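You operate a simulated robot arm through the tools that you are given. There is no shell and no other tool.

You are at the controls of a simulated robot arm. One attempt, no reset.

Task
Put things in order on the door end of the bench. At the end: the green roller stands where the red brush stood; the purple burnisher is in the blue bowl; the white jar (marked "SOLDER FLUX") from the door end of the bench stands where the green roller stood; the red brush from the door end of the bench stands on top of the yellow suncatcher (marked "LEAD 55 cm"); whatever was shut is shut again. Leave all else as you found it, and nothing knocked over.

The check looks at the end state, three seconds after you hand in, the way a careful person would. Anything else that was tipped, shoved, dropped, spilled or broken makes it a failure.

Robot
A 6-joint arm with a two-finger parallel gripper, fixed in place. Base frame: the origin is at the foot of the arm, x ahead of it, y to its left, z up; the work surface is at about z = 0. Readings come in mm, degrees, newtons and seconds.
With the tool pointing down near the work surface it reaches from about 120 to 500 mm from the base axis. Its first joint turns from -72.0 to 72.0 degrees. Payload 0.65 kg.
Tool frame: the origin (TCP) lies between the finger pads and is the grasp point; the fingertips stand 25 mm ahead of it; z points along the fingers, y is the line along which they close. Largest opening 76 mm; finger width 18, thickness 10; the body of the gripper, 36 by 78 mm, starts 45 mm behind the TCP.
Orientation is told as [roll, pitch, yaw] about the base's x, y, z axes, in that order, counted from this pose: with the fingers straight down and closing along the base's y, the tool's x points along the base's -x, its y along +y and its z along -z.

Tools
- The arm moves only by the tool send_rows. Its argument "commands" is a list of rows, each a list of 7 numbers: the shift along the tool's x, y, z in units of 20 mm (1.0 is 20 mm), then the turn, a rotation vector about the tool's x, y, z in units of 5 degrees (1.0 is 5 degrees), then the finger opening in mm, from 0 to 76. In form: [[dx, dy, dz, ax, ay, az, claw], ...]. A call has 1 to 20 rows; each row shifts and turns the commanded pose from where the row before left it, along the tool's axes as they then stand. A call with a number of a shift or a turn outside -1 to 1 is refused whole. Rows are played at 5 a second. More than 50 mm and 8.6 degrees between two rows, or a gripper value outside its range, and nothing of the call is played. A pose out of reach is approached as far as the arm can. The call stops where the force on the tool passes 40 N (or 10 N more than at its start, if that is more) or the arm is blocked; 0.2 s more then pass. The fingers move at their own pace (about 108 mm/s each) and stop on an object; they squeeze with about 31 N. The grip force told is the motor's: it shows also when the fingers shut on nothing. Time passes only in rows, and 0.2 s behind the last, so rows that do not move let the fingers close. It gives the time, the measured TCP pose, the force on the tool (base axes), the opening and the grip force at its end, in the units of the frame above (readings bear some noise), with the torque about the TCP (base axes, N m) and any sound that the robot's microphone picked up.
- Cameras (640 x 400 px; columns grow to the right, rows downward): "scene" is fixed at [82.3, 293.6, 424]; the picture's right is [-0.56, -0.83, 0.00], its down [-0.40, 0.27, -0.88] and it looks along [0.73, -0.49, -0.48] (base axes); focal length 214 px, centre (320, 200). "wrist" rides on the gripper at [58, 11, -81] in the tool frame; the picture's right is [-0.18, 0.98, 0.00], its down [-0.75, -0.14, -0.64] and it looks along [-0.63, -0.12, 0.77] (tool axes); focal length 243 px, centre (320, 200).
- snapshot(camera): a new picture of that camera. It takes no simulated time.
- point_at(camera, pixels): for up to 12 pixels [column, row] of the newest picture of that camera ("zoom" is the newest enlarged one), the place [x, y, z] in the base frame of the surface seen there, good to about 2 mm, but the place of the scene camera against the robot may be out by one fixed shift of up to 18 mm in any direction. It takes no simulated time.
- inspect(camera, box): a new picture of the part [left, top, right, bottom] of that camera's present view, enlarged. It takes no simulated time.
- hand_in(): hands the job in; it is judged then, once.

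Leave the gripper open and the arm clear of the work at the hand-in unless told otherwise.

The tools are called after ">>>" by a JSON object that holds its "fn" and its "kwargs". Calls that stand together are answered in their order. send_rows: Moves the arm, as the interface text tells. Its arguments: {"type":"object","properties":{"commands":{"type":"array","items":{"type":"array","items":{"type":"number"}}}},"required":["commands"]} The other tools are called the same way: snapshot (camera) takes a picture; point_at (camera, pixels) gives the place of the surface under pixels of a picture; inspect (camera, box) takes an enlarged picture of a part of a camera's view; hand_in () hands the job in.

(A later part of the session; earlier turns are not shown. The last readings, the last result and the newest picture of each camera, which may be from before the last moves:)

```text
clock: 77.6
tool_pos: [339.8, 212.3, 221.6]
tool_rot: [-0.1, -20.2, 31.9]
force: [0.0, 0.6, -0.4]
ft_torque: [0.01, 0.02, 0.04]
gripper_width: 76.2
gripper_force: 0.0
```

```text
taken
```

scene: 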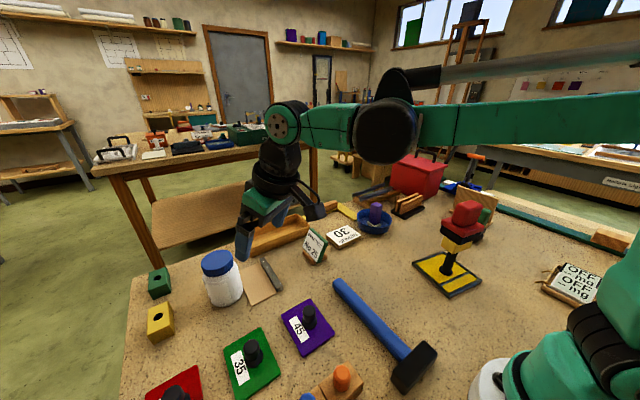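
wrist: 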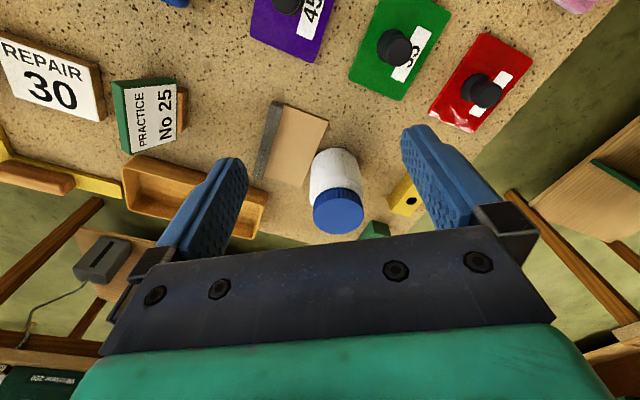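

The tool now tilts outward by 20°. Moving to above the jar at z≈155.

>>> {"fn": "send_rows", "kwargs": {"commands": [[-0.732, -0.032, 0.768, 0, 0, 0, 76], [-0.732, -0.032, 0.768, 0, 0, 0, 76], [-0.732, -0.032, 0.768, 0, 0, 0, 76], [-0.732, -0.032, 0.768, 0, 0, 0, 76], [-0.732, -0.032, 0.768, 0, 0, 0, 76], [-0.732, -0.032, 0.768, 0, 0, 0, 76], [-0.732, -0.032, 0.768, 0, 0, 0, 76], [0, 0, 0, 0, 0, 0, 76]]}}

>>> {"fn": "snapshot", "kwargs": {"camera": "wrist"}}

>>> {"fn": "inspect", "kwargs": {"camera": "scene", "box": [150, 150, 310, 320]}}

```text
clock: 79.4
tool_pos: [454.8, 280.7, 156.8]
tool_rot: [-0.1, -20.1, 32.0]
force: [-0.7, -0.5, 1.8]
ft_torque: [-0.01, 0.02, 0.01]
gripper_width: 76.0
gripper_force: 0.1
```

```text
taken
```

wrist: 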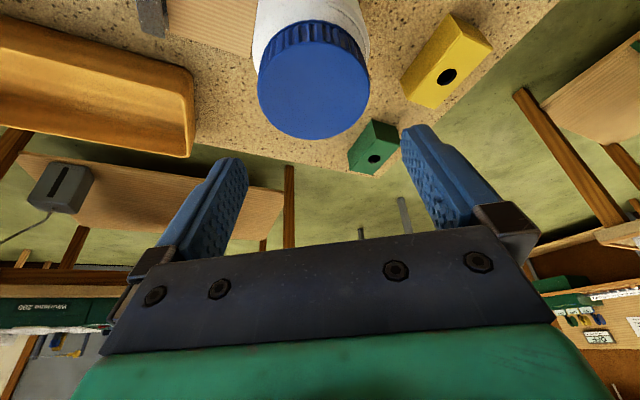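

```text
2.35 times, centred on (230, 235) of scene
```

zoom: 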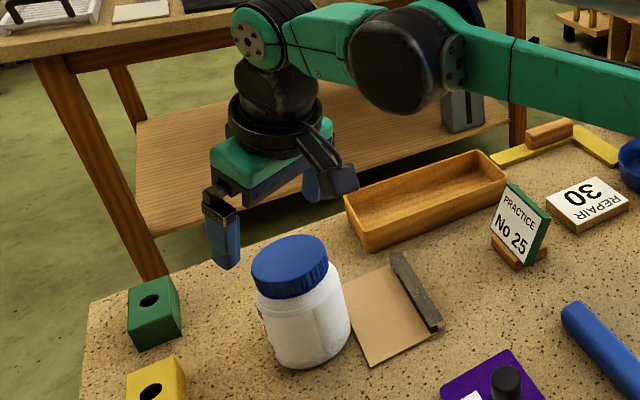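

The tool is reachable at (454.8,280.7,156.8). The lid shows at wrist (314,80). I'll measure the lid and body again from here to centre precisely.

>>> {"fn": "point_at", "kwargs": {"camera": "wrist", "pixels": [[260, 88], [367, 84], [315, 136], [280, 125], [350, 120], [275, 55], [353, 52], [315, 46], [270, 110], [360, 105], [255, 40], [366, 45]]}}

>>> {"fn": "inspect", "kwargs": {"camera": "wrist", "box": [230, 0, 400, 150]}}

```text
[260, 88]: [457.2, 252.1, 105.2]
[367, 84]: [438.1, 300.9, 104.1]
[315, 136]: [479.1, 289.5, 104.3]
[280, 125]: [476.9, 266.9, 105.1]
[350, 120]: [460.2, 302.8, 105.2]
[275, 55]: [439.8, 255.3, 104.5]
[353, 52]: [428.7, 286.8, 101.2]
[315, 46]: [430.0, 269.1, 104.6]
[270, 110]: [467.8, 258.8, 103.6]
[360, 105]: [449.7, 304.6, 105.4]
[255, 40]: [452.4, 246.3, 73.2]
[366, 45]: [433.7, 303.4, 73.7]
```

```text
2.67 times, centred on (315, 75) of wrist
```

zoom: 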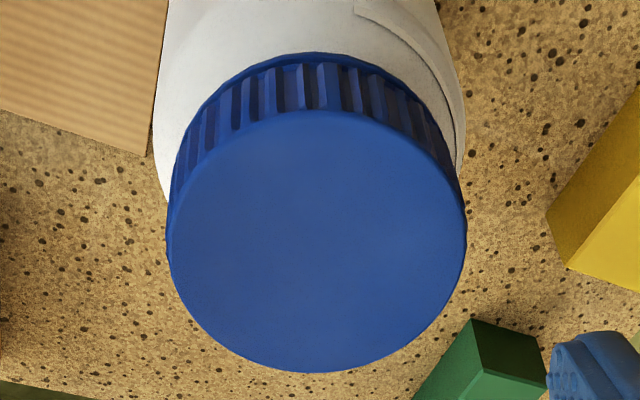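

Lid centre (454.0,278.5) again. I'll take a couple of still readings to average out the pose noise before going down.

>>> {"fn": "send_rows", "kwargs": {"commands": [[0, 0, 0, 0, 0, 0, 76]]}}

>>> {"fn": "send_rows", "kwargs": {"commands": [[0, 0, 0, 0, 0, 0, 76]]}}

>>> {"fn": "send_rows", "kwargs": {"commands": [[0, 0, 0, 0, 0, 0, 76]]}}

```text
clock: 79.8
tool_pos: [454.8, 280.1, 156.3]
tool_rot: [-0.2, -20.1, 32.0]
force: [-1.0, 0.3, 0.4]
ft_torque: [0.0, 0.02, 0.01]
gripper_width: 76.1
gripper_force: 0.1
```

```text
clock: 80.2
tool_pos: [454.4, 279.7, 157.0]
tool_rot: [-0.1, -20.1, 32.1]
force: [0.4, -0.5, 0.1]
ft_torque: [0.01, -0.02, 0.0]
gripper_width: 76.1
gripper_force: 0.1
```

```text
clock: 80.6
tool_pos: [455.3, 280.1, 157.0]
tool_rot: [-0.1, -20.1, 32.0]
force: [-0.3, 0.3, 0.7]
ft_torque: [0.01, 0.03, -0.03]
gripper_width: 75.9
gripper_force: 0.0
```

Average (454.8,280.2,156.8): 1 mm too far along +tangent and 1.5 mm too far outward. I'll correct this while going straight down 42 mm, so the fingers straddle the lid only, and look.

>>> {"fn": "send_rows", "kwargs": {"commands": [[0.1975, -0.0125, 0.4875, 0, 0, 0, 76], [0.1975, -0.0125, 0.4875, 0, 0, 0, 76], [0.1975, -0.0125, 0.4875, 0, 0, 0, 76], [0.1975, -0.0125, 0.4875, 0, 0, 0, 76], [0, 0, 0, 0, 0, 0, 76]]}}

>>> {"fn": "snapshot", "kwargs": {"camera": "wrist"}}

>>> {"fn": "inspect", "kwargs": {"camera": "scene", "box": [170, 200, 290, 320]}}

```text
clock: 81.8
tool_pos: [455.1, 278.0, 112.8]
tool_rot: [-0.1, -20.1, 31.9]
force: [-0.5, -1.1, 0.5]
ft_torque: [0.0, -0.02, -0.02]
gripper_width: 76.2
gripper_force: 0.1
```

```text
taken
```

wrist: 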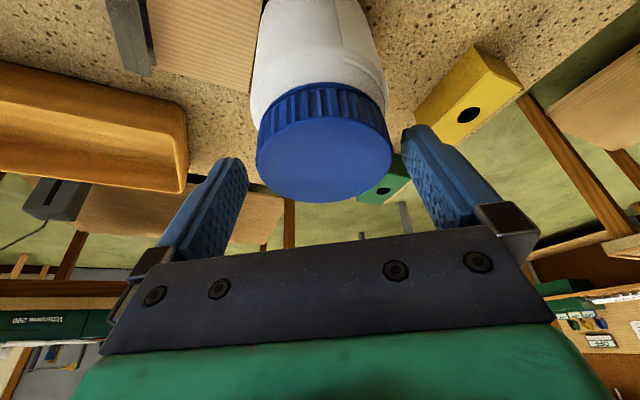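

```text
3.33 times, centred on (230, 260) of scene
```

zoom: 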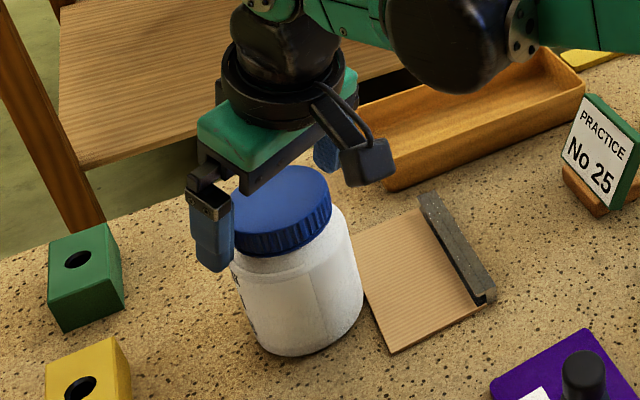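

The lid is centred between the fingers (lid 256 to 391, finger gap 247 to 402). Going down 20 mm more to the shoulder height, then looking again.

>>> {"fn": "send_rows", "kwargs": {"commands": [[0.114, 0, 0.313, 0, 0, 0, 76], [0.114, 0, 0.313, 0, 0, 0, 76], [0.114, 0, 0.313, 0, 0, 0, 76], [0, 0, 0, 0, 0, 0, 76]]}}

>>> {"fn": "snapshot", "kwargs": {"camera": "wrist"}}

>>> {"fn": "inspect", "kwargs": {"camera": "scene", "box": [170, 200, 290, 320]}}

```text
clock: 82.8
tool_pos: [455.3, 278.1, 93.5]
tool_rot: [-0.2, -20.1, 32.0]
force: [-0.2, 0.5, 0.0]
ft_torque: [-0.01, 0.02, 0.04]
gripper_width: 76.0
gripper_force: 0.0
```

```text
taken
```

wrist: 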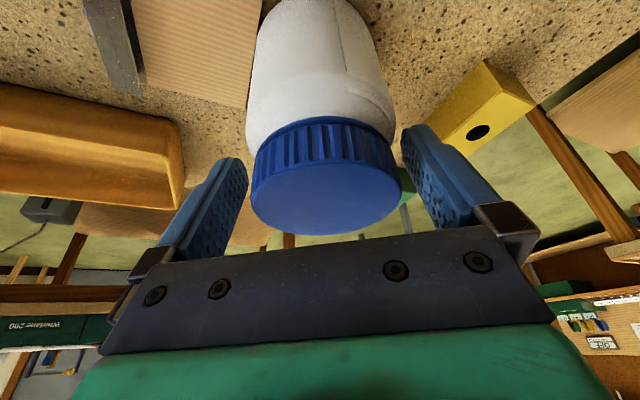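

```text
3.33 times, centred on (230, 260) of scene
```

zoom: 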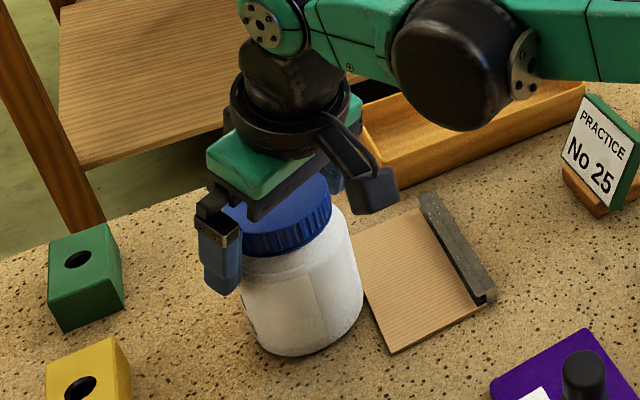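

I'll compare the finger insides with the jar's sides by measurement.

>>> {"fn": "point_at", "kwargs": {"camera": "wrist", "pixels": [[243, 170], [240, 185], [404, 140], [410, 160], [250, 110], [390, 112], [248, 125], [394, 125], [320, 60], [256, 190], [398, 180]]}}

```text
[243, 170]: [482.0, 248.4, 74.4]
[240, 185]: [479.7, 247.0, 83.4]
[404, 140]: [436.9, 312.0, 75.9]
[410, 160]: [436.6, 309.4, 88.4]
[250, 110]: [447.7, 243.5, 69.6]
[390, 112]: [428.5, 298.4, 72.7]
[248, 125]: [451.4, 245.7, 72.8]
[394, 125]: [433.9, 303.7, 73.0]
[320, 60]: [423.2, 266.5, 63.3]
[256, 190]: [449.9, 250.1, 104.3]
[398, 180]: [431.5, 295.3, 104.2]
```

The finger insides lie at -40.3 and about +37 mm along the tangent relative to the jar's middle, so I'll shift +1.5 mm and go down another 21 mm to TCP z≈72.5.

>>> {"fn": "send_rows", "kwargs": {"commands": [[0, 0.075, 0, 0, 0, 0, 76], [0.092, 0, 0.2525, 0, 0, 0, 76], [0.092, 0, 0.2525, 0, 0, 0, 76], [0.092, 0, 0.2525, 0, 0, 0, 76], [0.092, 0, 0.2525, 0, 0, 0, 76], [0, 0, 0, 0, 0, 0, 76]]}}

>>> {"fn": "snapshot", "kwargs": {"camera": "wrist"}}

>>> {"fn": "inspect", "kwargs": {"camera": "scene", "box": [170, 200, 290, 320]}}

```text
clock: 84.2
tool_pos: [453.0, 278.9, 73.0]
tool_rot: [-0.1, -20.1, 32.0]
force: [-0.1, -0.1, -0.3]
ft_torque: [0.01, -0.04, 0.02]
gripper_width: 76.0
gripper_force: 0.0
```

```text
taken
```

wrist: 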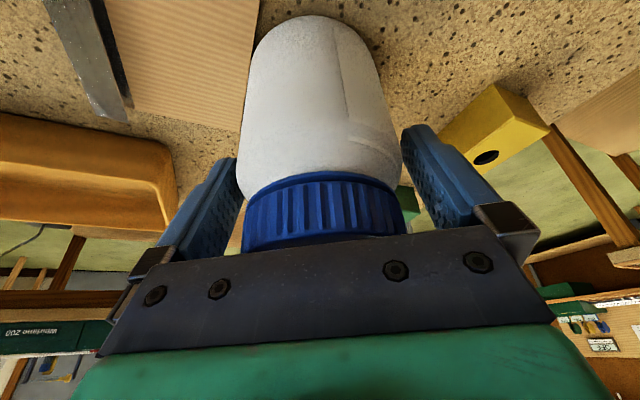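

```text
3.33 times, centred on (230, 260) of scene
```

zoom: 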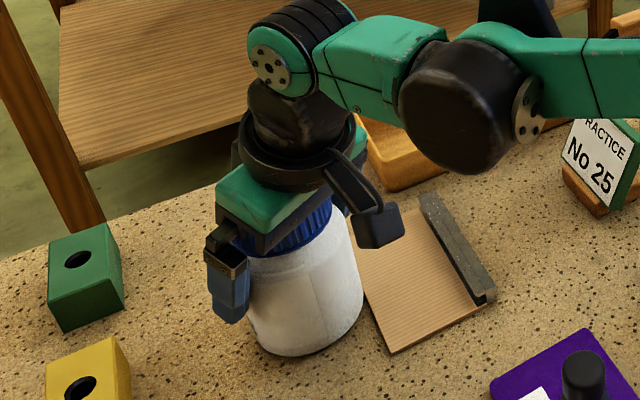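

The fingers straddle the body with no force. Closing slowly on the jar.

>>> {"fn": "send_rows", "kwargs": {"commands": [[0, 0, 0, 0, 0, 0, 72], [0, 0, 0, 0, 0, 0, 69], [0, 0, 0, 0, 0, 0, 67], [0, 0, 0, 0, 0, 0, 64], [0, 0, 0, 0, 0, 0, 55], [0, 0, 0, 0, 0, 0, 50], [0, 0, 0, 0, 0, 0, 50]]}}

>>> {"fn": "snapshot", "kwargs": {"camera": "wrist"}}

```text
clock: 85.8
tool_pos: [452.5, 278.3, 72.2]
tool_rot: [-0.2, -20.1, 32.1]
force: [0.8, -0.8, -0.1]
ft_torque: [-0.03, -0.01, 0.05]
gripper_width: 66.5
gripper_force: 31.1
```

```text
taken
```

wrist: 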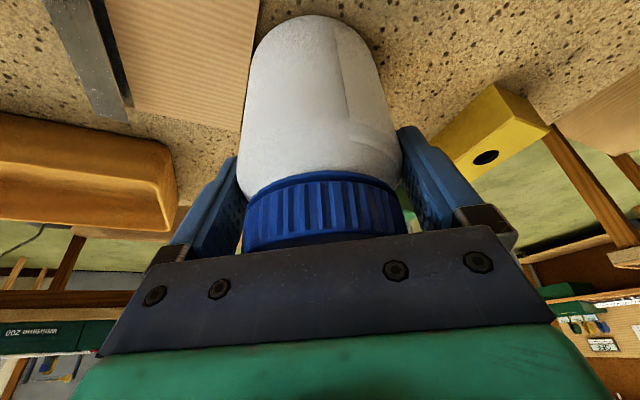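

Gripped at 66.5 mm, which matches the body. I'll lift vertically 12 mm first to check weight and slip.

>>> {"fn": "send_rows", "kwargs": {"commands": [[-0.034, 0, -0.094, 0, 0, 0, 50], [-0.085, 0, -0.235, 0, 0, 0, 50], [-0.085, 0, -0.235, 0, 0, 0, 50], [0, 0, 0, 0, 0, 0, 50], [0, 0, 0, 0, 0, 0, 50]]}}

>>> {"fn": "snapshot", "kwargs": {"camera": "wrist"}}

>>> {"fn": "inspect", "kwargs": {"camera": "scene", "box": [170, 200, 290, 320]}}

```text
clock: 87.0
tool_pos: [451.9, 279.4, 83.9]
tool_rot: [-0.1, -20.0, 32.0]
force: [0.1, -0.1, -3.5]
ft_torque: [0.01, 0.02, 0.02]
gripper_width: 66.7
gripper_force: 31.3
```

```text
taken
```

wrist: 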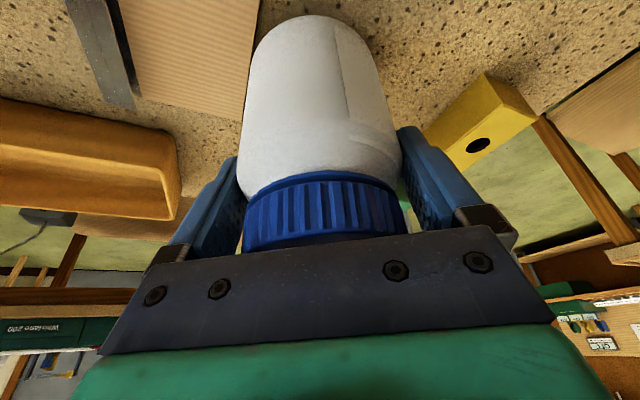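

```text
3.33 times, centred on (230, 260) of scene
```

zoom: 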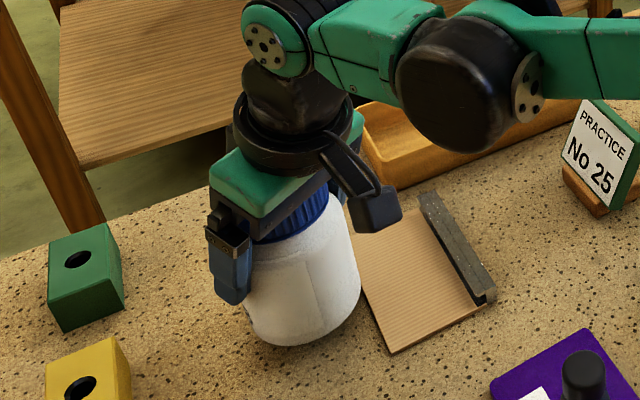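

The jar weighs about 3.5 N and holds steady. With the tool tilted I can't set it down behind the brush tower, since the wrist joint would come too near the brush. So I'll put the jar down briefly on a free spot near (350,-45), re-grip it straight down, then carry it on. First I'll check what surrounds that spot.

>>> {"fn": "snapshot", "kwargs": {"camera": "scene"}}

>>> {"fn": "point_at", "kwargs": {"camera": "scene", "pixels": [[343, 284], [335, 280], [318, 240], [322, 262], [306, 232], [362, 235], [333, 250], [355, 262], [370, 270], [385, 255], [365, 250], [300, 320]]}}

```text
taken
```

scene: 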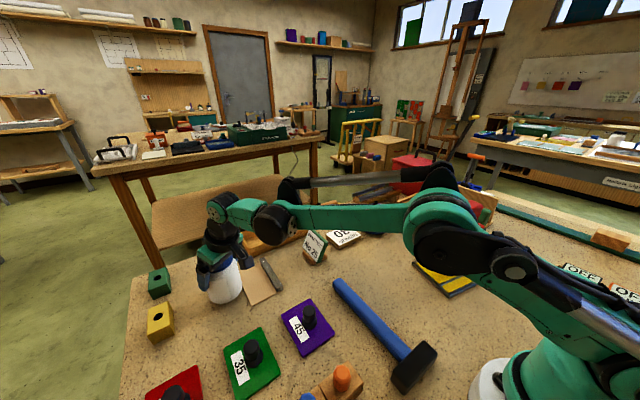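

```text
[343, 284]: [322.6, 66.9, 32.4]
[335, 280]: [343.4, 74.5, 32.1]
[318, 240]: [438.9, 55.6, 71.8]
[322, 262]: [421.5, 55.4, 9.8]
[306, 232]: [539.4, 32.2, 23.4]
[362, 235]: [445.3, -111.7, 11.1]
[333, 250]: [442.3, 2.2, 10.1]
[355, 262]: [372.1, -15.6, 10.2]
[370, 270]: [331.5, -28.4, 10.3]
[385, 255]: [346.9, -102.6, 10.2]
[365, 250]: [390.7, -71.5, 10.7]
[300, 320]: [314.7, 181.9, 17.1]
```

The spot around (350,-50) is bare bench: the nearest things are the hammer's handle end at (337,68) and the sign at (456,-57). I'll raise the jar, drawing it inward, to r≈423, z≈184.

>>> {"fn": "send_rows", "kwargs": {"commands": [[-0.274, 0, -0.752, 0, 0, 0, 50], [-0.274, 0, -0.752, 0, 0, 0, 50], [0.3, 0, -0.5, 0, 0, 0, 50], [0.572, 0, -0.725, 0, 0, 0, 50], [0.572, 0, -0.725, 0, 0, 0, 50], [0.572, 0, -0.725, 0, 0, 0, 50], [0.572, 0, -0.725, 0, 0, 0, 50], [0.572, 0, -0.725, 0, 0, 0, 50], [0.572, 0, -0.725, 0, 0, 0, 50], [0.272, 0, -0.225, 0, 0, 0, 50], [0, 0, 0, 0, 0, 0, 50]]}}

>>> {"fn": "snapshot", "kwargs": {"camera": "wrist"}}

>>> {"fn": "snapshot", "kwargs": {"camera": "scene"}}

```text
clock: 89.4
tool_pos: [358.5, 220.3, 182.5]
tool_rot: [-0.1, -20.2, 31.9]
force: [0.3, -0.3, -3.0]
ft_torque: [0.0, 0.01, 0.04]
gripper_width: 66.6
gripper_force: 30.8
```

```text
taken
```

wrist: 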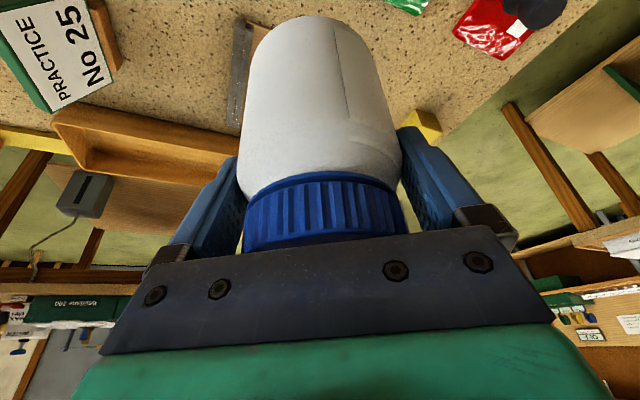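

```text
taken
```

scene: 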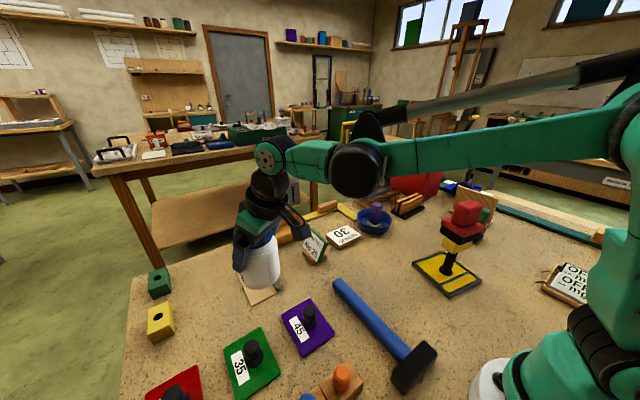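

The jar is held upright at (358.5,220.3,182.5). Now I'll sweep it about the base axis by -40° at constant height, turning about the vertical so it stays upright.

>>> {"fn": "send_rows", "kwargs": {"commands": [[0.019, -0.918, -0.007, 0.171, 0, 0.47, 50], [0.019, -0.918, -0.007, 0.171, 0, 0.47, 50], [0.019, -0.918, -0.007, 0.171, 0, 0.47, 50], [0.019, -0.918, -0.007, 0.171, 0, 0.47, 50], [0.019, -0.918, -0.007, 0.171, 0, 0.47, 50], [0.019, -0.918, -0.007, 0.171, 0, 0.47, 50], [0.019, -0.918, -0.007, 0.171, 0, 0.47, 50], [0.019, -0.918, -0.007, 0.171, 0, 0.47, 50], [0.019, -0.918, -0.007, 0.171, 0, 0.47, 50], [0.019, -0.918, -0.007, 0.171, 0, 0.47, 50], [0.019, -0.918, -0.007, 0.171, 0, 0.47, 50], [0.019, -0.918, -0.007, 0.171, 0, 0.47, 50], [0.019, -0.918, -0.007, 0.171, 0, 0.47, 50], [0.019, -0.918, -0.007, 0.171, 0, 0.47, 50], [0.019, -0.918, -0.007, 0.171, 0, 0.47, 50], [0.019, -0.918, -0.007, 0.171, 0, 0.47, 50], [0, 0, 0, 0, 0, 0, 50]]}}

>>> {"fn": "snapshot", "kwargs": {"camera": "wrist"}}

>>> {"fn": "snapshot", "kwargs": {"camera": "scene"}}

```text
clock: 93.0
tool_pos: [417.9, -60.4, 182.1]
tool_rot: [0.1, -20.2, -8.1]
force: [-0.6, 0.1, -2.4]
ft_torque: [0.05, 0.01, -0.01]
gripper_width: 66.9
gripper_force: 31.2
```

```text
taken
```

wrist: 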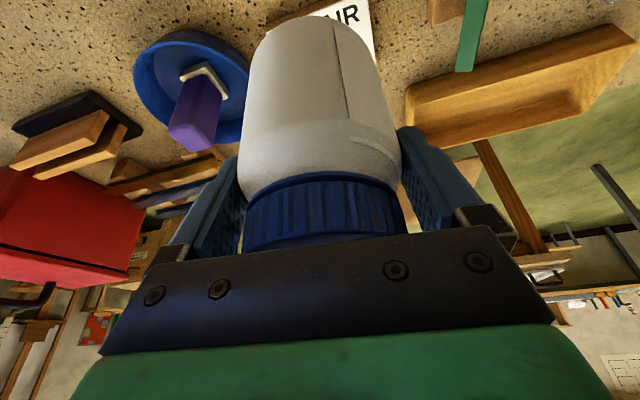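

```text
taken
```

scene: 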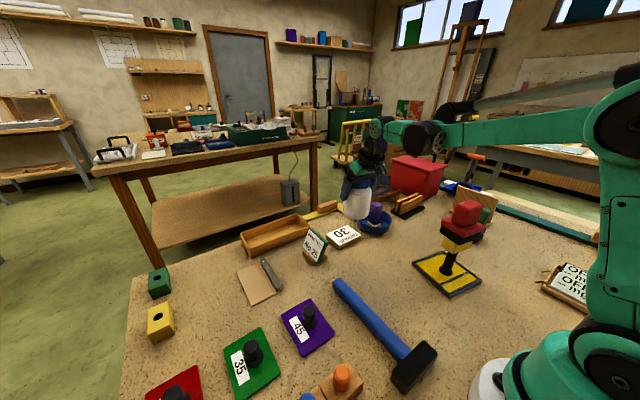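

The jar is at (417.9,-60.4,182). I'll draw it inward 69 mm to (350,-50), then lower it 100 mm.

>>> {"fn": "send_rows", "kwargs": {"commands": [[0.8075, 0.01, -0.294, 0, 0, 0, 50], [0.8075, 0.01, -0.294, 0, 0, 0, 50], [0.8075, 0.01, -0.294, 0, 0, 0, 50], [0.8075, 0.01, -0.294, 0, 0, 0, 50], [0.2, 0, 0.5, 0, 0, 0, 50], [0.342, 0, 0.94, 0, 0, 0, 50], [0.342, 0, 0.94, 0, 0, 0, 50], [0.342, 0, 0.94, 0, 0, 0, 50], [0.342, 0, 0.94, 0, 0, 0, 50], [0.142, 0, 0.44, 0, 0, 0, 50], [0, 0, 0, 0, 0, 0, 50]]}}

>>> {"fn": "snapshot", "kwargs": {"camera": "wrist"}}

>>> {"fn": "snapshot", "kwargs": {"camera": "scene"}}

```text
clock: 95.4
tool_pos: [352.9, -52.2, 82.1]
tool_rot: [0.0, -20.3, -8.1]
force: [0.6, 0.7, -3.1]
ft_torque: [-0.03, 0.0, -0.02]
gripper_width: 66.8
gripper_force: 31.2
```

```text
taken
```

wrist: 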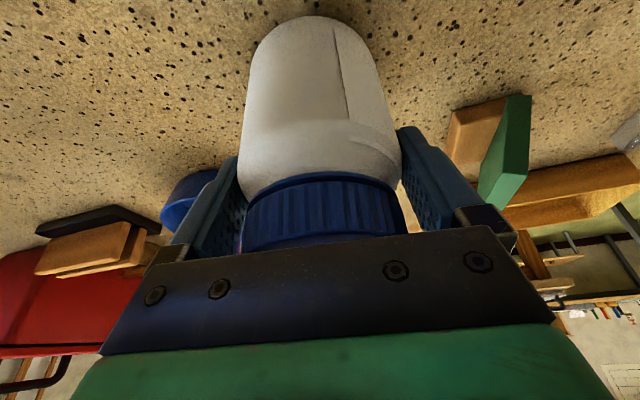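

```text
taken
```

scene: 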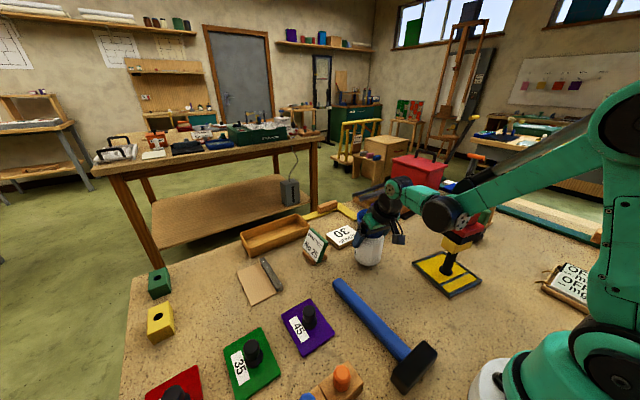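

About 9 mm above the bench. Lowering 6.5 mm, then small steps while watching force.

>>> {"fn": "send_rows", "kwargs": {"commands": [[0.055, 0, 0.153, 0, 0, 0, 50], [0.055, 0, 0.153, 0, 0, 0, 50], [0, 0, 0, 0, 0, 0, 50]]}}

>>> {"fn": "send_rows", "kwargs": {"commands": [[0.017, 0, 0.047, 0, 0, 0, 50], [0, 0, 0, 0, 0, 0, 50]]}}

>>> {"fn": "send_rows", "kwargs": {"commands": [[0.014, 0, 0.038, 0, 0, 0, 50], [0, 0, 0, 0, 0, 0, 50]]}}

```text
clock: 96.2
tool_pos: [353.3, -53.1, 76.9]
tool_rot: [0.0, -20.2, -8.1]
force: [-0.8, -0.2, -3.3]
ft_torque: [0.02, 0.03, -0.01]
gripper_width: 66.8
gripper_force: 31.3
```

```text
clock: 96.8
tool_pos: [354.0, -50.8, 75.4]
tool_rot: [0.1, -20.3, -8.1]
force: [-0.6, 0.4, -3.1]
ft_torque: [0.0, 0.01, 0.01]
gripper_width: 66.8
gripper_force: 31.3
```

```text
clock: 97.4
tool_pos: [352.6, -51.4, 73.8]
tool_rot: [0.0, -20.2, -8.1]
force: [-0.3, 0.3, -2.7]
ft_torque: [0.02, 0.02, -0.02]
gripper_width: 67.0
gripper_force: 30.3
```

>>> {"fn": "send_rows", "kwargs": {"commands": [[0.012, 0, 0.033, 0, 0, 0, 50], [0, 0, 0, 0, 0, 0, 50]]}}

>>> {"fn": "send_rows", "kwargs": {"commands": [[0.01, 0, 0.028, 0, 0, 0, 50], [0, 0, 0, 0, 0, 0, 50]]}}

```text
clock: 98.0
tool_pos: [354.3, -51.5, 73.3]
tool_rot: [0.0, -20.3, -8.1]
force: [-0.4, -0.4, -3.0]
ft_torque: [0.0, 0.01, 0.0]
gripper_width: 67.0
gripper_force: 31.0
```

```text
clock: 98.6
tool_pos: [353.9, -51.0, 72.3]
tool_rot: [0.0, -20.1, -8.2]
force: [0.1, 0.0, -3.3]
ft_torque: [0.02, 0.04, 0.0]
gripper_width: 66.8
gripper_force: 31.1
```

>>> {"fn": "send_rows", "kwargs": {"commands": [[0.01, 0, 0.028, 0, 0, 0, 50], [0, 0, 0, 0, 0, 0, 50]]}}

>>> {"fn": "inspect", "kwargs": {"camera": "scene", "box": [330, 190, 430, 290]}}

```text
clock: 99.2
tool_pos: [353.1, -49.9, 72.6]
tool_rot: [0.0, -20.2, -8.1]
force: [-0.9, -0.1, -0.1]
ft_torque: [-0.13, 0.08, -0.02]
gripper_width: 67.0
gripper_force: 31.5
```

```text
4.00 times, centred on (380, 240) of scene
```

zoom: 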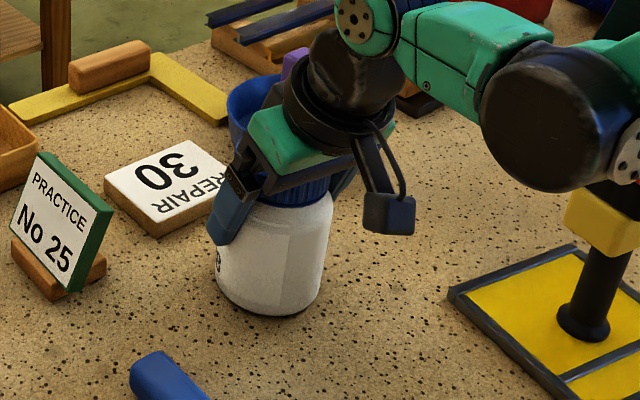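

Force z went from -3.1 to -0.1, so it is touching. One more 0.5 mm step.

>>> {"fn": "send_rows", "kwargs": {"commands": [[0.008, 0, 0.022, 0, 0, 0, 50], [0, 0, 0, 0, 0, 0, 50]]}}

```text
clock: 99.8
tool_pos: [353.4, -50.1, 72.1]
tool_rot: [0.0, -20.3, -8.2]
force: [6.0, 4.4, 22.0]
ft_torque: [0.04, 0.09, 0.01]
gripper_width: 66.9
gripper_force: 30.9
```

Firm contact (22 N). Easing 0.4 mm and opening slowly.

>>> {"fn": "send_rows", "kwargs": {"commands": [[-0.007, 0, -0.019, 0, 0, 0, 50], [0, 0, 0, 0, 0, 0, 65], [0, 0, 0, 0, 0, 0, 68], [0, 0, 0, 0, 0, 0, 71], [0, 0, 0, 0, 0, 0, 76], [0, 0, 0, 0, 0, 0, 76]]}}

>>> {"fn": "snapshot", "kwargs": {"camera": "wrist"}}

>>> {"fn": "inspect", "kwargs": {"camera": "scene", "box": [330, 190, 430, 290]}}

```text
clock: 101.2
tool_pos: [353.2, -50.5, 72.9]
tool_rot: [0.0, -20.2, -8.1]
force: [0.3, 0.4, -0.4]
ft_torque: [0.02, 0.0, -0.02]
gripper_width: 76.1
gripper_force: 0.1
```

```text
taken
```

wrist: 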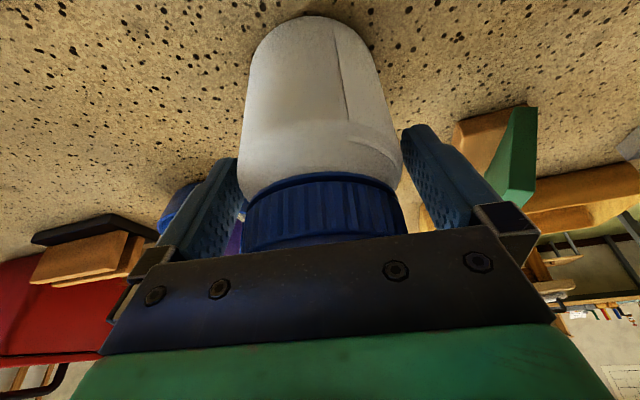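

```text
4.00 times, centred on (380, 240) of scene
```

zoom: 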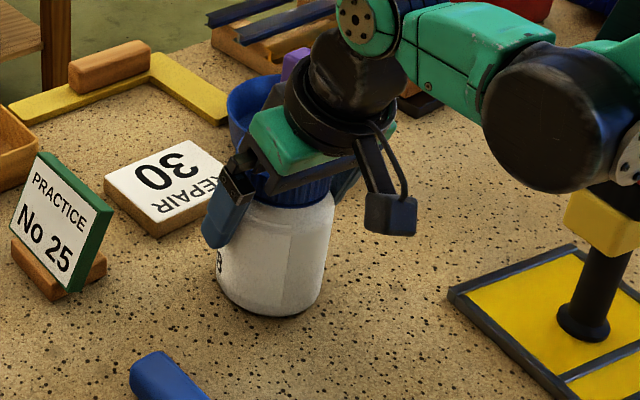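

The jar stands by itself. I'll rise vertically 75 mm, then bring the tool back to straight down.

>>> {"fn": "send_rows", "kwargs": {"commands": [[-0.1, 0, -0.28, 0, 0, 0, 76], [-0.3, 0, -0.82, 0, 0, 0, 76], [-0.3, 0, -0.82, 0, 0, 0, 76], [-0.3, 0, -0.82, 0, 0, 0, 76], [-0.3, 0, -0.82, 0, 0, 0, 76], [0, 0, 0, 0, 0, 0, 76], [0, 0, 0, 0, 1, 0, 76], [0, 0, 0, 0, 1, 0, 76], [0, 0, 0, 0, 1, 0, 76], [0, 0, 0, 0, 1, 0, 76], [0, 0, 0, 0, 0, 0, 76]]}}

>>> {"fn": "snapshot", "kwargs": {"camera": "wrist"}}

>>> {"fn": "snapshot", "kwargs": {"camera": "scene"}}

```text
clock: 103.6
tool_pos: [352.1, -50.8, 150.3]
tool_rot: [0.0, -0.1, -8.0]
force: [0.1, 1.5, -0.1]
ft_torque: [0.0, 0.01, 0.02]
gripper_width: 76.1
gripper_force: 0.0
```

```text
taken
```

wrist: 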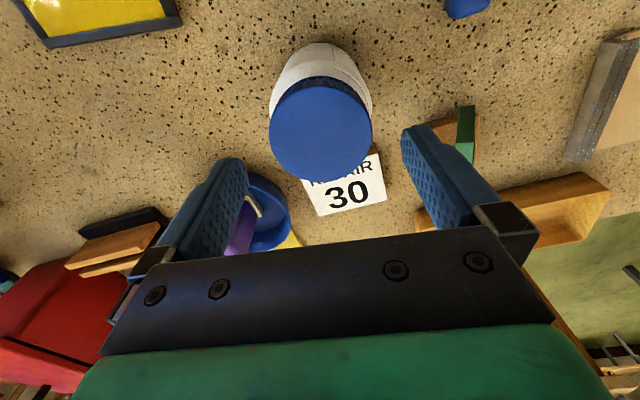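

```text
taken
```

scene: 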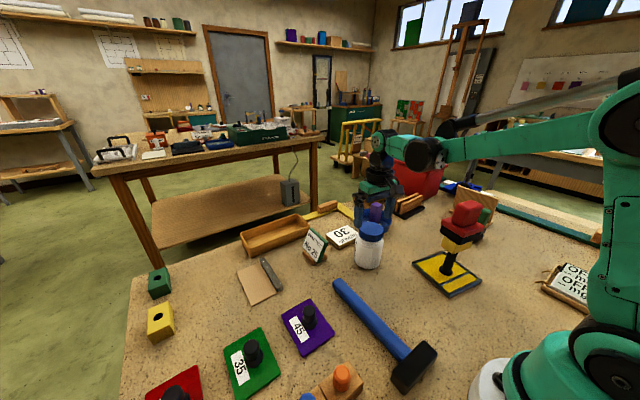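

The jar stands upright. I'll look at its mark in the scene view, and measure the lid circle in the wrist view.

>>> {"fn": "inspect", "kwargs": {"camera": "scene", "box": [340, 210, 400, 275]}}

>>> {"fn": "point_at", "kwargs": {"camera": "wrist", "pixels": [[271, 133], [369, 130], [320, 181], [285, 167], [355, 165], [285, 100], [352, 97], [318, 83], [273, 150], [367, 148], [272, 110], [368, 105]]}}

>>> {"fn": "send_rows", "kwargs": {"commands": [[0, 0, 0, 0, 0, 0, 76]]}}

>>> {"fn": "send_rows", "kwargs": {"commands": [[0, 0, 0, 0, 0, 0, 76]]}}

```text
6.15 times, centred on (370, 242) of scene
```

zoom: 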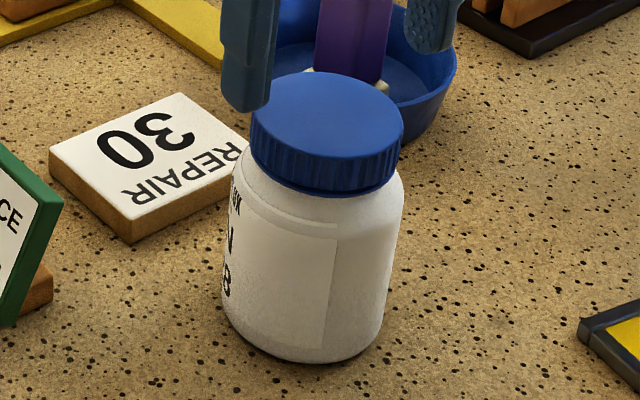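

```text
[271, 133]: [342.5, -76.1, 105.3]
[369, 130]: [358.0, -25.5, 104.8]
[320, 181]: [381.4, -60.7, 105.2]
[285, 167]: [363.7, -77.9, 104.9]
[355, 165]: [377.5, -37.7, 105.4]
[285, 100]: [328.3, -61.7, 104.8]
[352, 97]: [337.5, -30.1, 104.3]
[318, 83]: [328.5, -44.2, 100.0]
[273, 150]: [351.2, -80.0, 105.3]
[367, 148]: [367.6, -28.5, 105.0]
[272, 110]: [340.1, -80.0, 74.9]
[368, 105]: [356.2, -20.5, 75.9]
```

```text
clock: 104.0
tool_pos: [353.9, -52.0, 149.1]
tool_rot: [-0.1, -0.1, -8.1]
force: [-1.1, -0.1, -0.8]
ft_torque: [-0.03, -0.03, 0.03]
gripper_width: 75.8
gripper_force: 0.0
```

```text
clock: 104.4
tool_pos: [352.1, -51.2, 148.5]
tool_rot: [0.0, -0.2, -8.1]
force: [-0.5, -1.0, 0.0]
ft_torque: [0.0, 0.01, 0.01]
gripper_width: 75.8
gripper_force: 0.1
```

The jar's mark ends in "UX", so it's the flux jar. Lid centre ≈ (354.3,-52.5), TCP average (352.7,-51.3,149.3). I'll correct by (+1.6,-1.2) and go down to z≈90, then compare the finger insides with the jar.

>>> {"fn": "send_rows", "kwargs": {"commands": [[-0.088, -0.048, 0, 0, 0, 0, 76], [0, 0, 0.6, 0, 0, 0, 76], [0, 0, 0.8, 0, 0, 0, 76], [0, 0, 0.8, 0, 0, 0, 76], [0, 0, 0.76, 0, 0, 0, 76], [0, 0, 0, 0, 0, 0, 76]]}}

>>> {"fn": "snapshot", "kwargs": {"camera": "wrist"}}

>>> {"fn": "point_at", "kwargs": {"camera": "wrist", "pixels": [[243, 170], [240, 185], [404, 140], [410, 160], [255, 160], [390, 160]]}}

```text
clock: 105.8
tool_pos: [355.1, -53.4, 90.5]
tool_rot: [0.0, -0.2, -8.1]
force: [-0.4, -0.7, 0.0]
ft_torque: [-0.01, 0.01, 0.0]
gripper_width: 76.1
gripper_force: 0.1
```

```text
taken
```

wrist: 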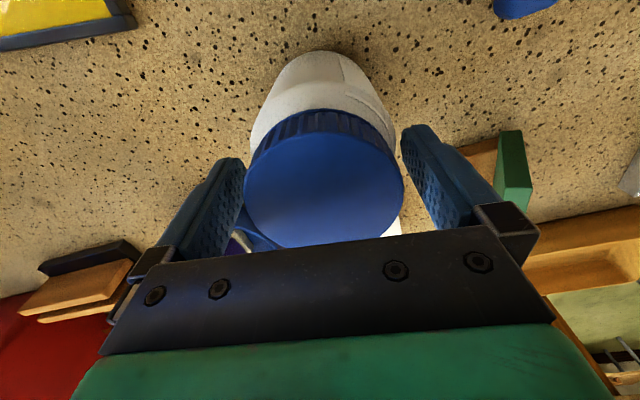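

```text
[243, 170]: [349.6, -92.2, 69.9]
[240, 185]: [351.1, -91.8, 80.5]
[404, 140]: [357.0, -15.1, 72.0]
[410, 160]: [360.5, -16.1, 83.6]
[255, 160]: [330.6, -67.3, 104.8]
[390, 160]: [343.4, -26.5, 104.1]
```

Finger insides at -39.6 and +37.2 mm relative to the jar's middle: shift +1 mm along y, then go down 24 mm to z≈66 (palm about 6 mm above the lid).

>>> {"fn": "send_rows", "kwargs": {"commands": [[0, 0.05, 0, 0, 0, 0, 76], [0, 0, 0.4, 0, 0, 0, 76], [0, 0, 0.4, 0, 0, 0, 76], [0, 0, 0.4, 0, 0, 0, 76], [0, 0, 0, 0, 0, 0, 76]]}}

>>> {"fn": "inspect", "kwargs": {"camera": "scene", "box": [330, 190, 430, 290]}}

```text
clock: 107.0
tool_pos: [354.2, -50.6, 65.6]
tool_rot: [0.1, -0.1, -8.1]
force: [-0.6, 0.4, 0.6]
ft_torque: [-0.01, -0.03, -0.02]
gripper_width: 76.1
gripper_force: 0.0
```

```text
4.00 times, centred on (380, 240) of scene
```

zoom: 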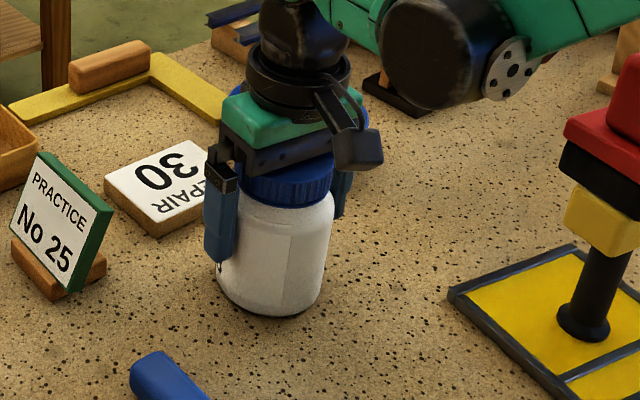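

No force and well placed. Closing slowly on the body.

>>> {"fn": "send_rows", "kwargs": {"commands": [[0, 0, 0, 0, 0, 0, 72], [0, 0, 0, 0, 0, 0, 69], [0, 0, 0, 0, 0, 0, 67], [0, 0, 0, 0, 0, 0, 64], [0, 0, 0, 0, 0, 0, 55], [0, 0, 0, 0, 0, 0, 50], [0, 0, 0, 0, 0, 0, 50]]}}

>>> {"fn": "send_rows", "kwargs": {"commands": [[0, 0, -0.2, 0, 0, 0, 50], [0, 0, -0.4, 0, 0, 0, 50], [0, 0, 0, 0, 0, 0, 50]]}}

>>> {"fn": "inspect", "kwargs": {"camera": "scene", "box": [330, 190, 430, 290]}}

```text
clock: 108.6
tool_pos: [354.9, -51.4, 65.0]
tool_rot: [0.1, -0.2, -8.1]
force: [0.0, -1.8, 0.2]
ft_torque: [0.0, -0.02, -0.02]
gripper_width: 67.1
gripper_force: 31.3
```

```text
clock: 109.4
tool_pos: [353.8, -50.5, 77.8]
tool_rot: [0.0, -0.1, -8.1]
force: [-0.8, 0.7, -3.0]
ft_torque: [-0.01, 0.02, 0.02]
gripper_width: 66.6
gripper_force: 30.9
```

```text
4.00 times, centred on (380, 240) of scene
```

zoom: 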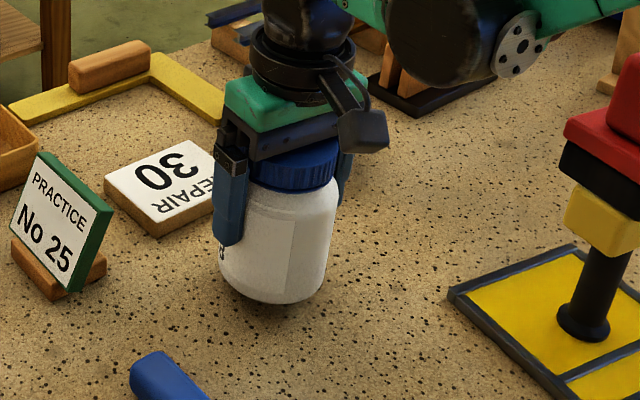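

The jar is held (about 3 N) at 12 mm above the bench. Before carrying it over, I'll check the room around the green roller's old place (353.8,-280.2), especially the black rail holder.

>>> {"fn": "inspect", "kwargs": {"camera": "scene", "box": [370, 170, 470, 250]}}

```text
5.00 times, centred on (420, 210) of scene
```

zoom: 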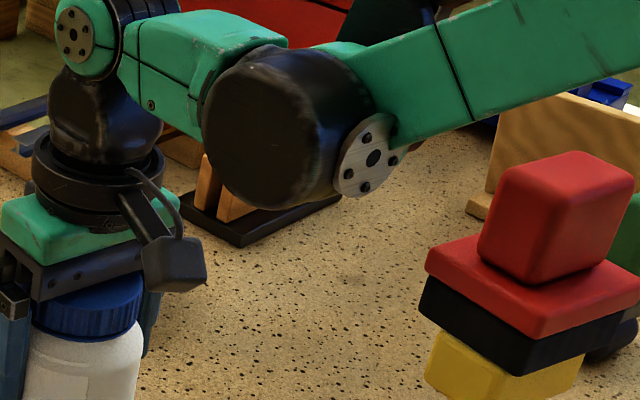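

>>> {"fn": "point_at", "kwargs": {"camera": "zoom", "pixels": [[242, 243], [242, 232], [338, 196], [290, 215], [190, 225], [330, 230], [400, 200], [215, 205]]}}

```text
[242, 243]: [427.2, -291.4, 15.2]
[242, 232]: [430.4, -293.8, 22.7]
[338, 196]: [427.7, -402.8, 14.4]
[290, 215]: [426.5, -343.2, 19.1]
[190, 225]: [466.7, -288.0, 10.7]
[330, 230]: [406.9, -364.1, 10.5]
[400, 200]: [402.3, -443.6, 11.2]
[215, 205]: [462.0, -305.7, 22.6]
```

The rail holder's near edge is at x≈421, so the jar (out to x≈387) has 34 mm of room. I'll lift to z≈130 and carry the jar straight along -y to (353.8,-280.2).

>>> {"fn": "send_rows", "kwargs": {"commands": [[0, 0, -0.6, 0, 0, 0, 50], [0, 0, -1, 0, 0, 0, 50], [0, 0, -1, 0, 0, 0, 50], [-0.132, -0.945, 0, 0, 0, 0, 50], [-0.132, -0.945, 0, 0, 0, 0, 50], [-0.132, -0.945, 0, 0, 0, 0, 50], [-0.132, -0.945, 0, 0, 0, 0, 50], [-0.132, -0.945, 0, 0, 0, 0, 50], [-0.132, -0.945, 0, 0, 0, 0, 50], [0, 0, 0, 0, 0, 0, 50]]}}

>>> {"fn": "inspect", "kwargs": {"camera": "scene", "box": [330, 130, 530, 290]}}

```text
clock: 111.6
tool_pos: [354.9, -166.6, 128.3]
tool_rot: [0.1, -0.3, -8.1]
force: [0.3, 0.2, -2.6]
ft_torque: [0.01, -0.01, -0.02]
gripper_width: 66.8
gripper_force: 31.2
```

```text
2.50 times, centred on (430, 210) of scene
```

zoom: 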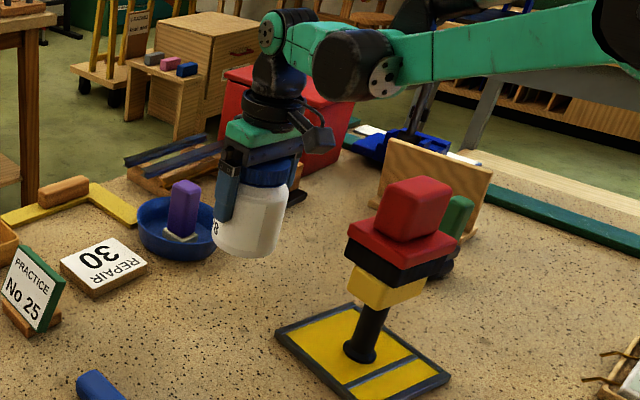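

All is clear: the forearm is well above the brush tower and the jar passes in front of the bowl. Continuing to the target.

>>> {"fn": "send_rows", "kwargs": {"commands": [[-0.132, -0.945, 0, 0, 0, 0, 50], [-0.132, -0.945, 0, 0, 0, 0, 50], [-0.132, -0.945, 0, 0, 0, 0, 50], [-0.132, -0.945, 0, 0, 0, 0, 50], [-0.132, -0.945, 0, 0, 0, 0, 50], [-0.132, -0.945, 0, 0, 0, 0, 50], [0, 0, 0, 0, 0, 0, 50], [0, 0, 0, 0, 0, 0, 50]]}}

>>> {"fn": "snapshot", "kwargs": {"camera": "wrist"}}

>>> {"fn": "inspect", "kwargs": {"camera": "scene", "box": [360, 130, 520, 270]}}

>>> {"fn": "send_rows", "kwargs": {"commands": [[0, 0, 0, 0, 0, 0, 50]]}}

>>> {"fn": "send_rows", "kwargs": {"commands": [[0, 0, 0, 0, 0, 0, 50]]}}

```text
clock: 113.4
tool_pos: [351.7, -280.0, 129.4]
tool_rot: [0.0, -0.3, -8.1]
force: [-0.5, -0.5, -3.5]
ft_torque: [0.01, -0.01, 0.02]
gripper_width: 66.7
gripper_force: 31.5
```

```text
taken
```

wrist: 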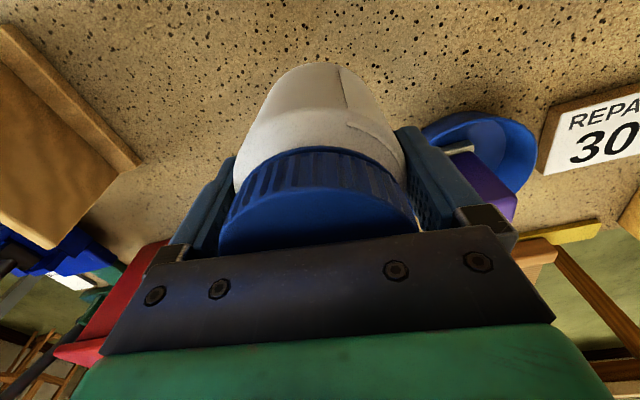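

```text
2.86 times, centred on (440, 200) of scene
```

zoom: 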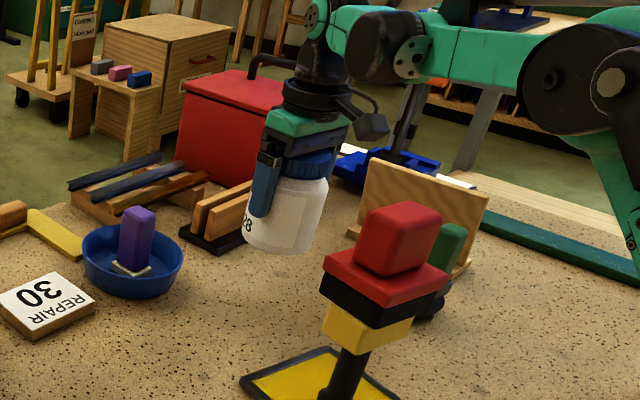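

```text
clock: 113.8
tool_pos: [352.6, -281.4, 129.1]
tool_rot: [0.0, -0.2, -8.1]
force: [0.0, -0.2, -3.2]
ft_torque: [0.0, 0.03, 0.04]
gripper_width: 67.0
gripper_force: 31.1
```

```text
clock: 114.2
tool_pos: [352.0, -280.9, 129.7]
tool_rot: [0.0, -0.2, -8.1]
force: [0.2, -0.1, -3.3]
ft_torque: [0.05, 0.02, -0.01]
gripper_width: 66.5
gripper_force: 30.8
```

Average (352.1,-280.8,129.4). I'll correct by (+1.7,+0.6) and lower 58 mm.

>>> {"fn": "send_rows", "kwargs": {"commands": [[-0.08, 0.04, 0.3, 0, 0, 0, 50], [0, 0, 0.7, 0, 0, 0, 50], [0, 0, 0.8, 0, 0, 0, 50], [0, 0, 0.6, 0, 0, 0, 50], [0, 0, 0.35, 0, 0, 0, 50], [0, 0, 0.15, 0, 0, 0, 50], [0, 0, 0, 0, 0, 0, 50]]}}

>>> {"fn": "inspect", "kwargs": {"camera": "scene", "box": [360, 150, 500, 270]}}

```text
clock: 115.8
tool_pos: [355.3, -279.8, 70.8]
tool_rot: [0.0, -0.3, -8.1]
force: [0.1, 0.2, -3.1]
ft_torque: [-0.01, 0.0, 0.01]
gripper_width: 66.5
gripper_force: 31.3
```

```text
3.33 times, centred on (430, 210) of scene
```

zoom: 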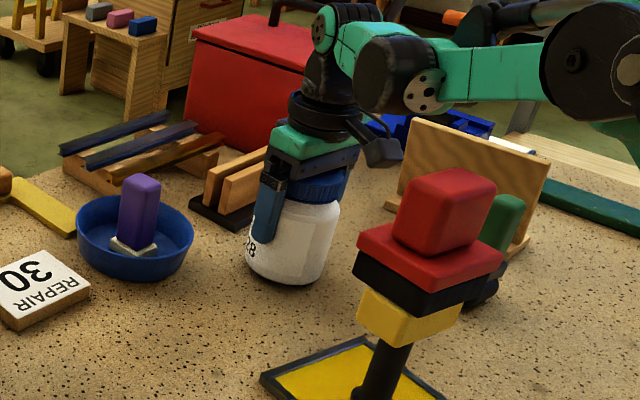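

Clear of the tower. About 5 mm left. Lowering in small steps.

>>> {"fn": "send_rows", "kwargs": {"commands": [[0, 0, 0.1, 0, 0, 0, 50], [0, 0, 0.07, 0, 0, 0, 50], [0, 0, 0, 0, 0, 0, 50]]}}

>>> {"fn": "send_rows", "kwargs": {"commands": [[0, 0, 0.04, 0, 0, 0, 50], [0, 0, 0, 0, 0, 0, 50]]}}

>>> {"fn": "send_rows", "kwargs": {"commands": [[0, 0, 0.03, 0, 0, 0, 50], [0, 0, 0, 0, 0, 0, 50]]}}

```text
clock: 116.6
tool_pos: [354.9, -279.6, 67.9]
tool_rot: [0.0, -0.1, -8.1]
force: [0.3, 0.1, -3.2]
ft_torque: [0.0, 0.01, 0.01]
gripper_width: 66.8
gripper_force: 31.1
```

```text
clock: 117.2
tool_pos: [354.1, -279.8, 67.0]
tool_rot: [0.1, -0.2, -8.2]
force: [-0.6, 0.7, -3.9]
ft_torque: [0.02, 0.01, -0.02]
gripper_width: 66.7
gripper_force: 31.3
```

```text
clock: 117.8
tool_pos: [355.0, -279.1, 66.1]
tool_rot: [0.0, -0.1, -8.2]
force: [0.6, 0.1, -2.7]
ft_torque: [-0.01, 0.02, 0.01]
gripper_width: 67.0
gripper_force: 30.6
```

>>> {"fn": "send_rows", "kwargs": {"commands": [[0, 0, 0.025, 0, 0, 0, 50], [0, 0, 0, 0, 0, 0, 50]]}}

>>> {"fn": "send_rows", "kwargs": {"commands": [[0, 0, 0.02, 0, 0, 0, 50], [0, 0, 0, 0, 0, 0, 50]]}}

```text
clock: 118.4
tool_pos: [354.1, -279.5, 65.6]
tool_rot: [0.0, -0.2, -8.1]
force: [-0.2, -0.7, -2.2]
ft_torque: [-0.01, -0.01, 0.01]
gripper_width: 66.6
gripper_force: 31.2
```

```text
clock: 119.0
tool_pos: [354.7, -278.9, 65.6]
tool_rot: [0.1, -0.2, -8.1]
force: [1.6, 2.4, 5.9]
ft_torque: [0.06, -0.06, 0.02]
gripper_width: 67.0
gripper_force: 30.6
```

The jar is on the bench (about 9 N of support). Opening slowly.

>>> {"fn": "send_rows", "kwargs": {"commands": [[0, 0, 0, 0, 0, 0, 66], [0, 0, 0, 0, 0, 0, 68], [0, 0, 0, 0, 0, 0, 71], [0, 0, 0, 0, 0, 0, 76], [0, 0, 0, 0, 0, 0, 76]]}}

>>> {"fn": "snapshot", "kwargs": {"camera": "wrist"}}

>>> {"fn": "inspect", "kwargs": {"camera": "scene", "box": [360, 150, 500, 270]}}

```text
clock: 120.2
tool_pos: [354.6, -279.3, 64.6]
tool_rot: [-0.1, -0.2, -8.2]
force: [0.6, 0.4, -0.2]
ft_torque: [-0.04, 0.01, -0.02]
gripper_width: 75.7
gripper_force: 0.1
```

```text
taken
```

wrist: 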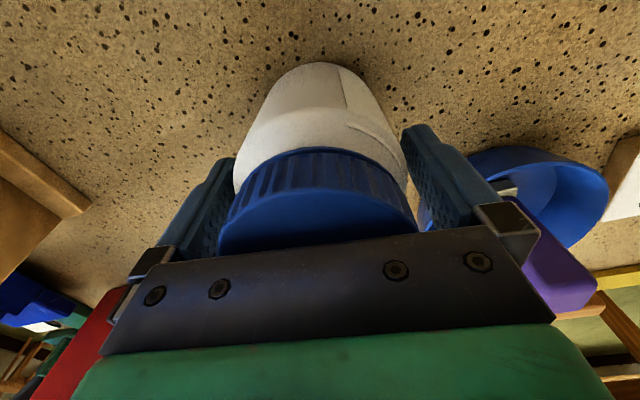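

```text
3.33 times, centred on (430, 210) of scene
```

zoom: 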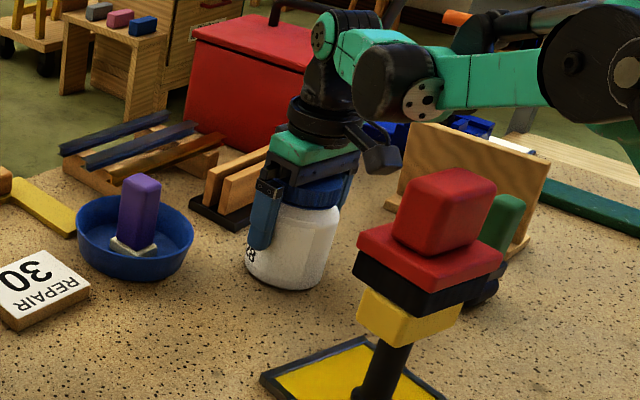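

The jar stands on its own. Rising straight up 120 mm slowly.

>>> {"fn": "send_rows", "kwargs": {"commands": [[0, 0, -0.2, 0, 0, 0, 76], [0, 0, -0.4, 0, 0, 0, 76], [0, 0, -0.6, 0, 0, 0, 76], [0, 0, -0.8, 0, 0, 0, 76], [0, 0, -1, 0, 0, 0, 76], [0, 0, -1, 0, 0, 0, 76], [0, 0, -1, 0, 0, 0, 76], [0, 0, -1, 0, 0, 0, 76], [0, 0, 0, 0, 0, 0, 76]]}}

>>> {"fn": "snapshot", "kwargs": {"camera": "wrist"}}

>>> {"fn": "snapshot", "kwargs": {"camera": "scene"}}

```text
clock: 122.2
tool_pos: [354.3, -278.5, 186.7]
tool_rot: [0.0, -0.2, -8.0]
force: [0.2, -0.7, 0.5]
ft_torque: [0.02, -0.02, 0.0]
gripper_width: 75.9
gripper_force: 0.1
```

```text
taken
```

wrist: 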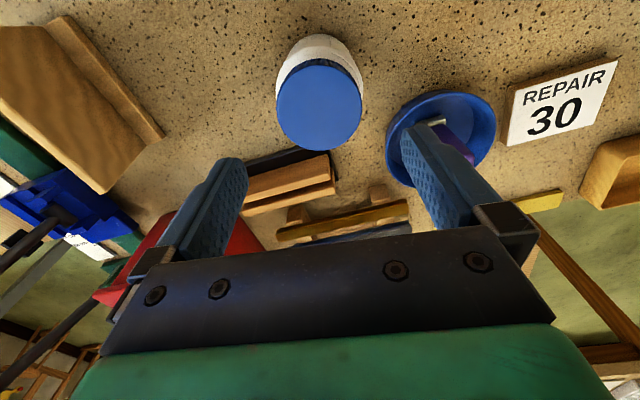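

```text
taken
```

scene: 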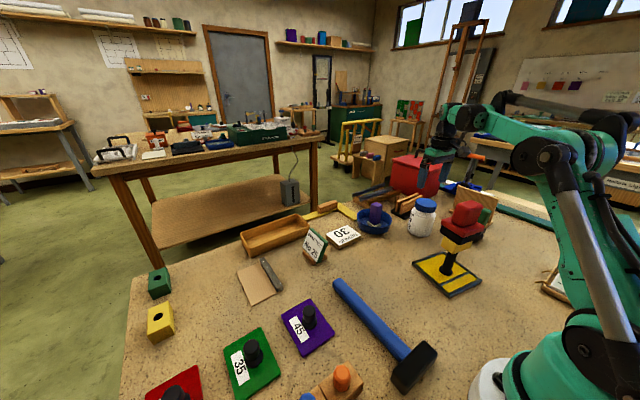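

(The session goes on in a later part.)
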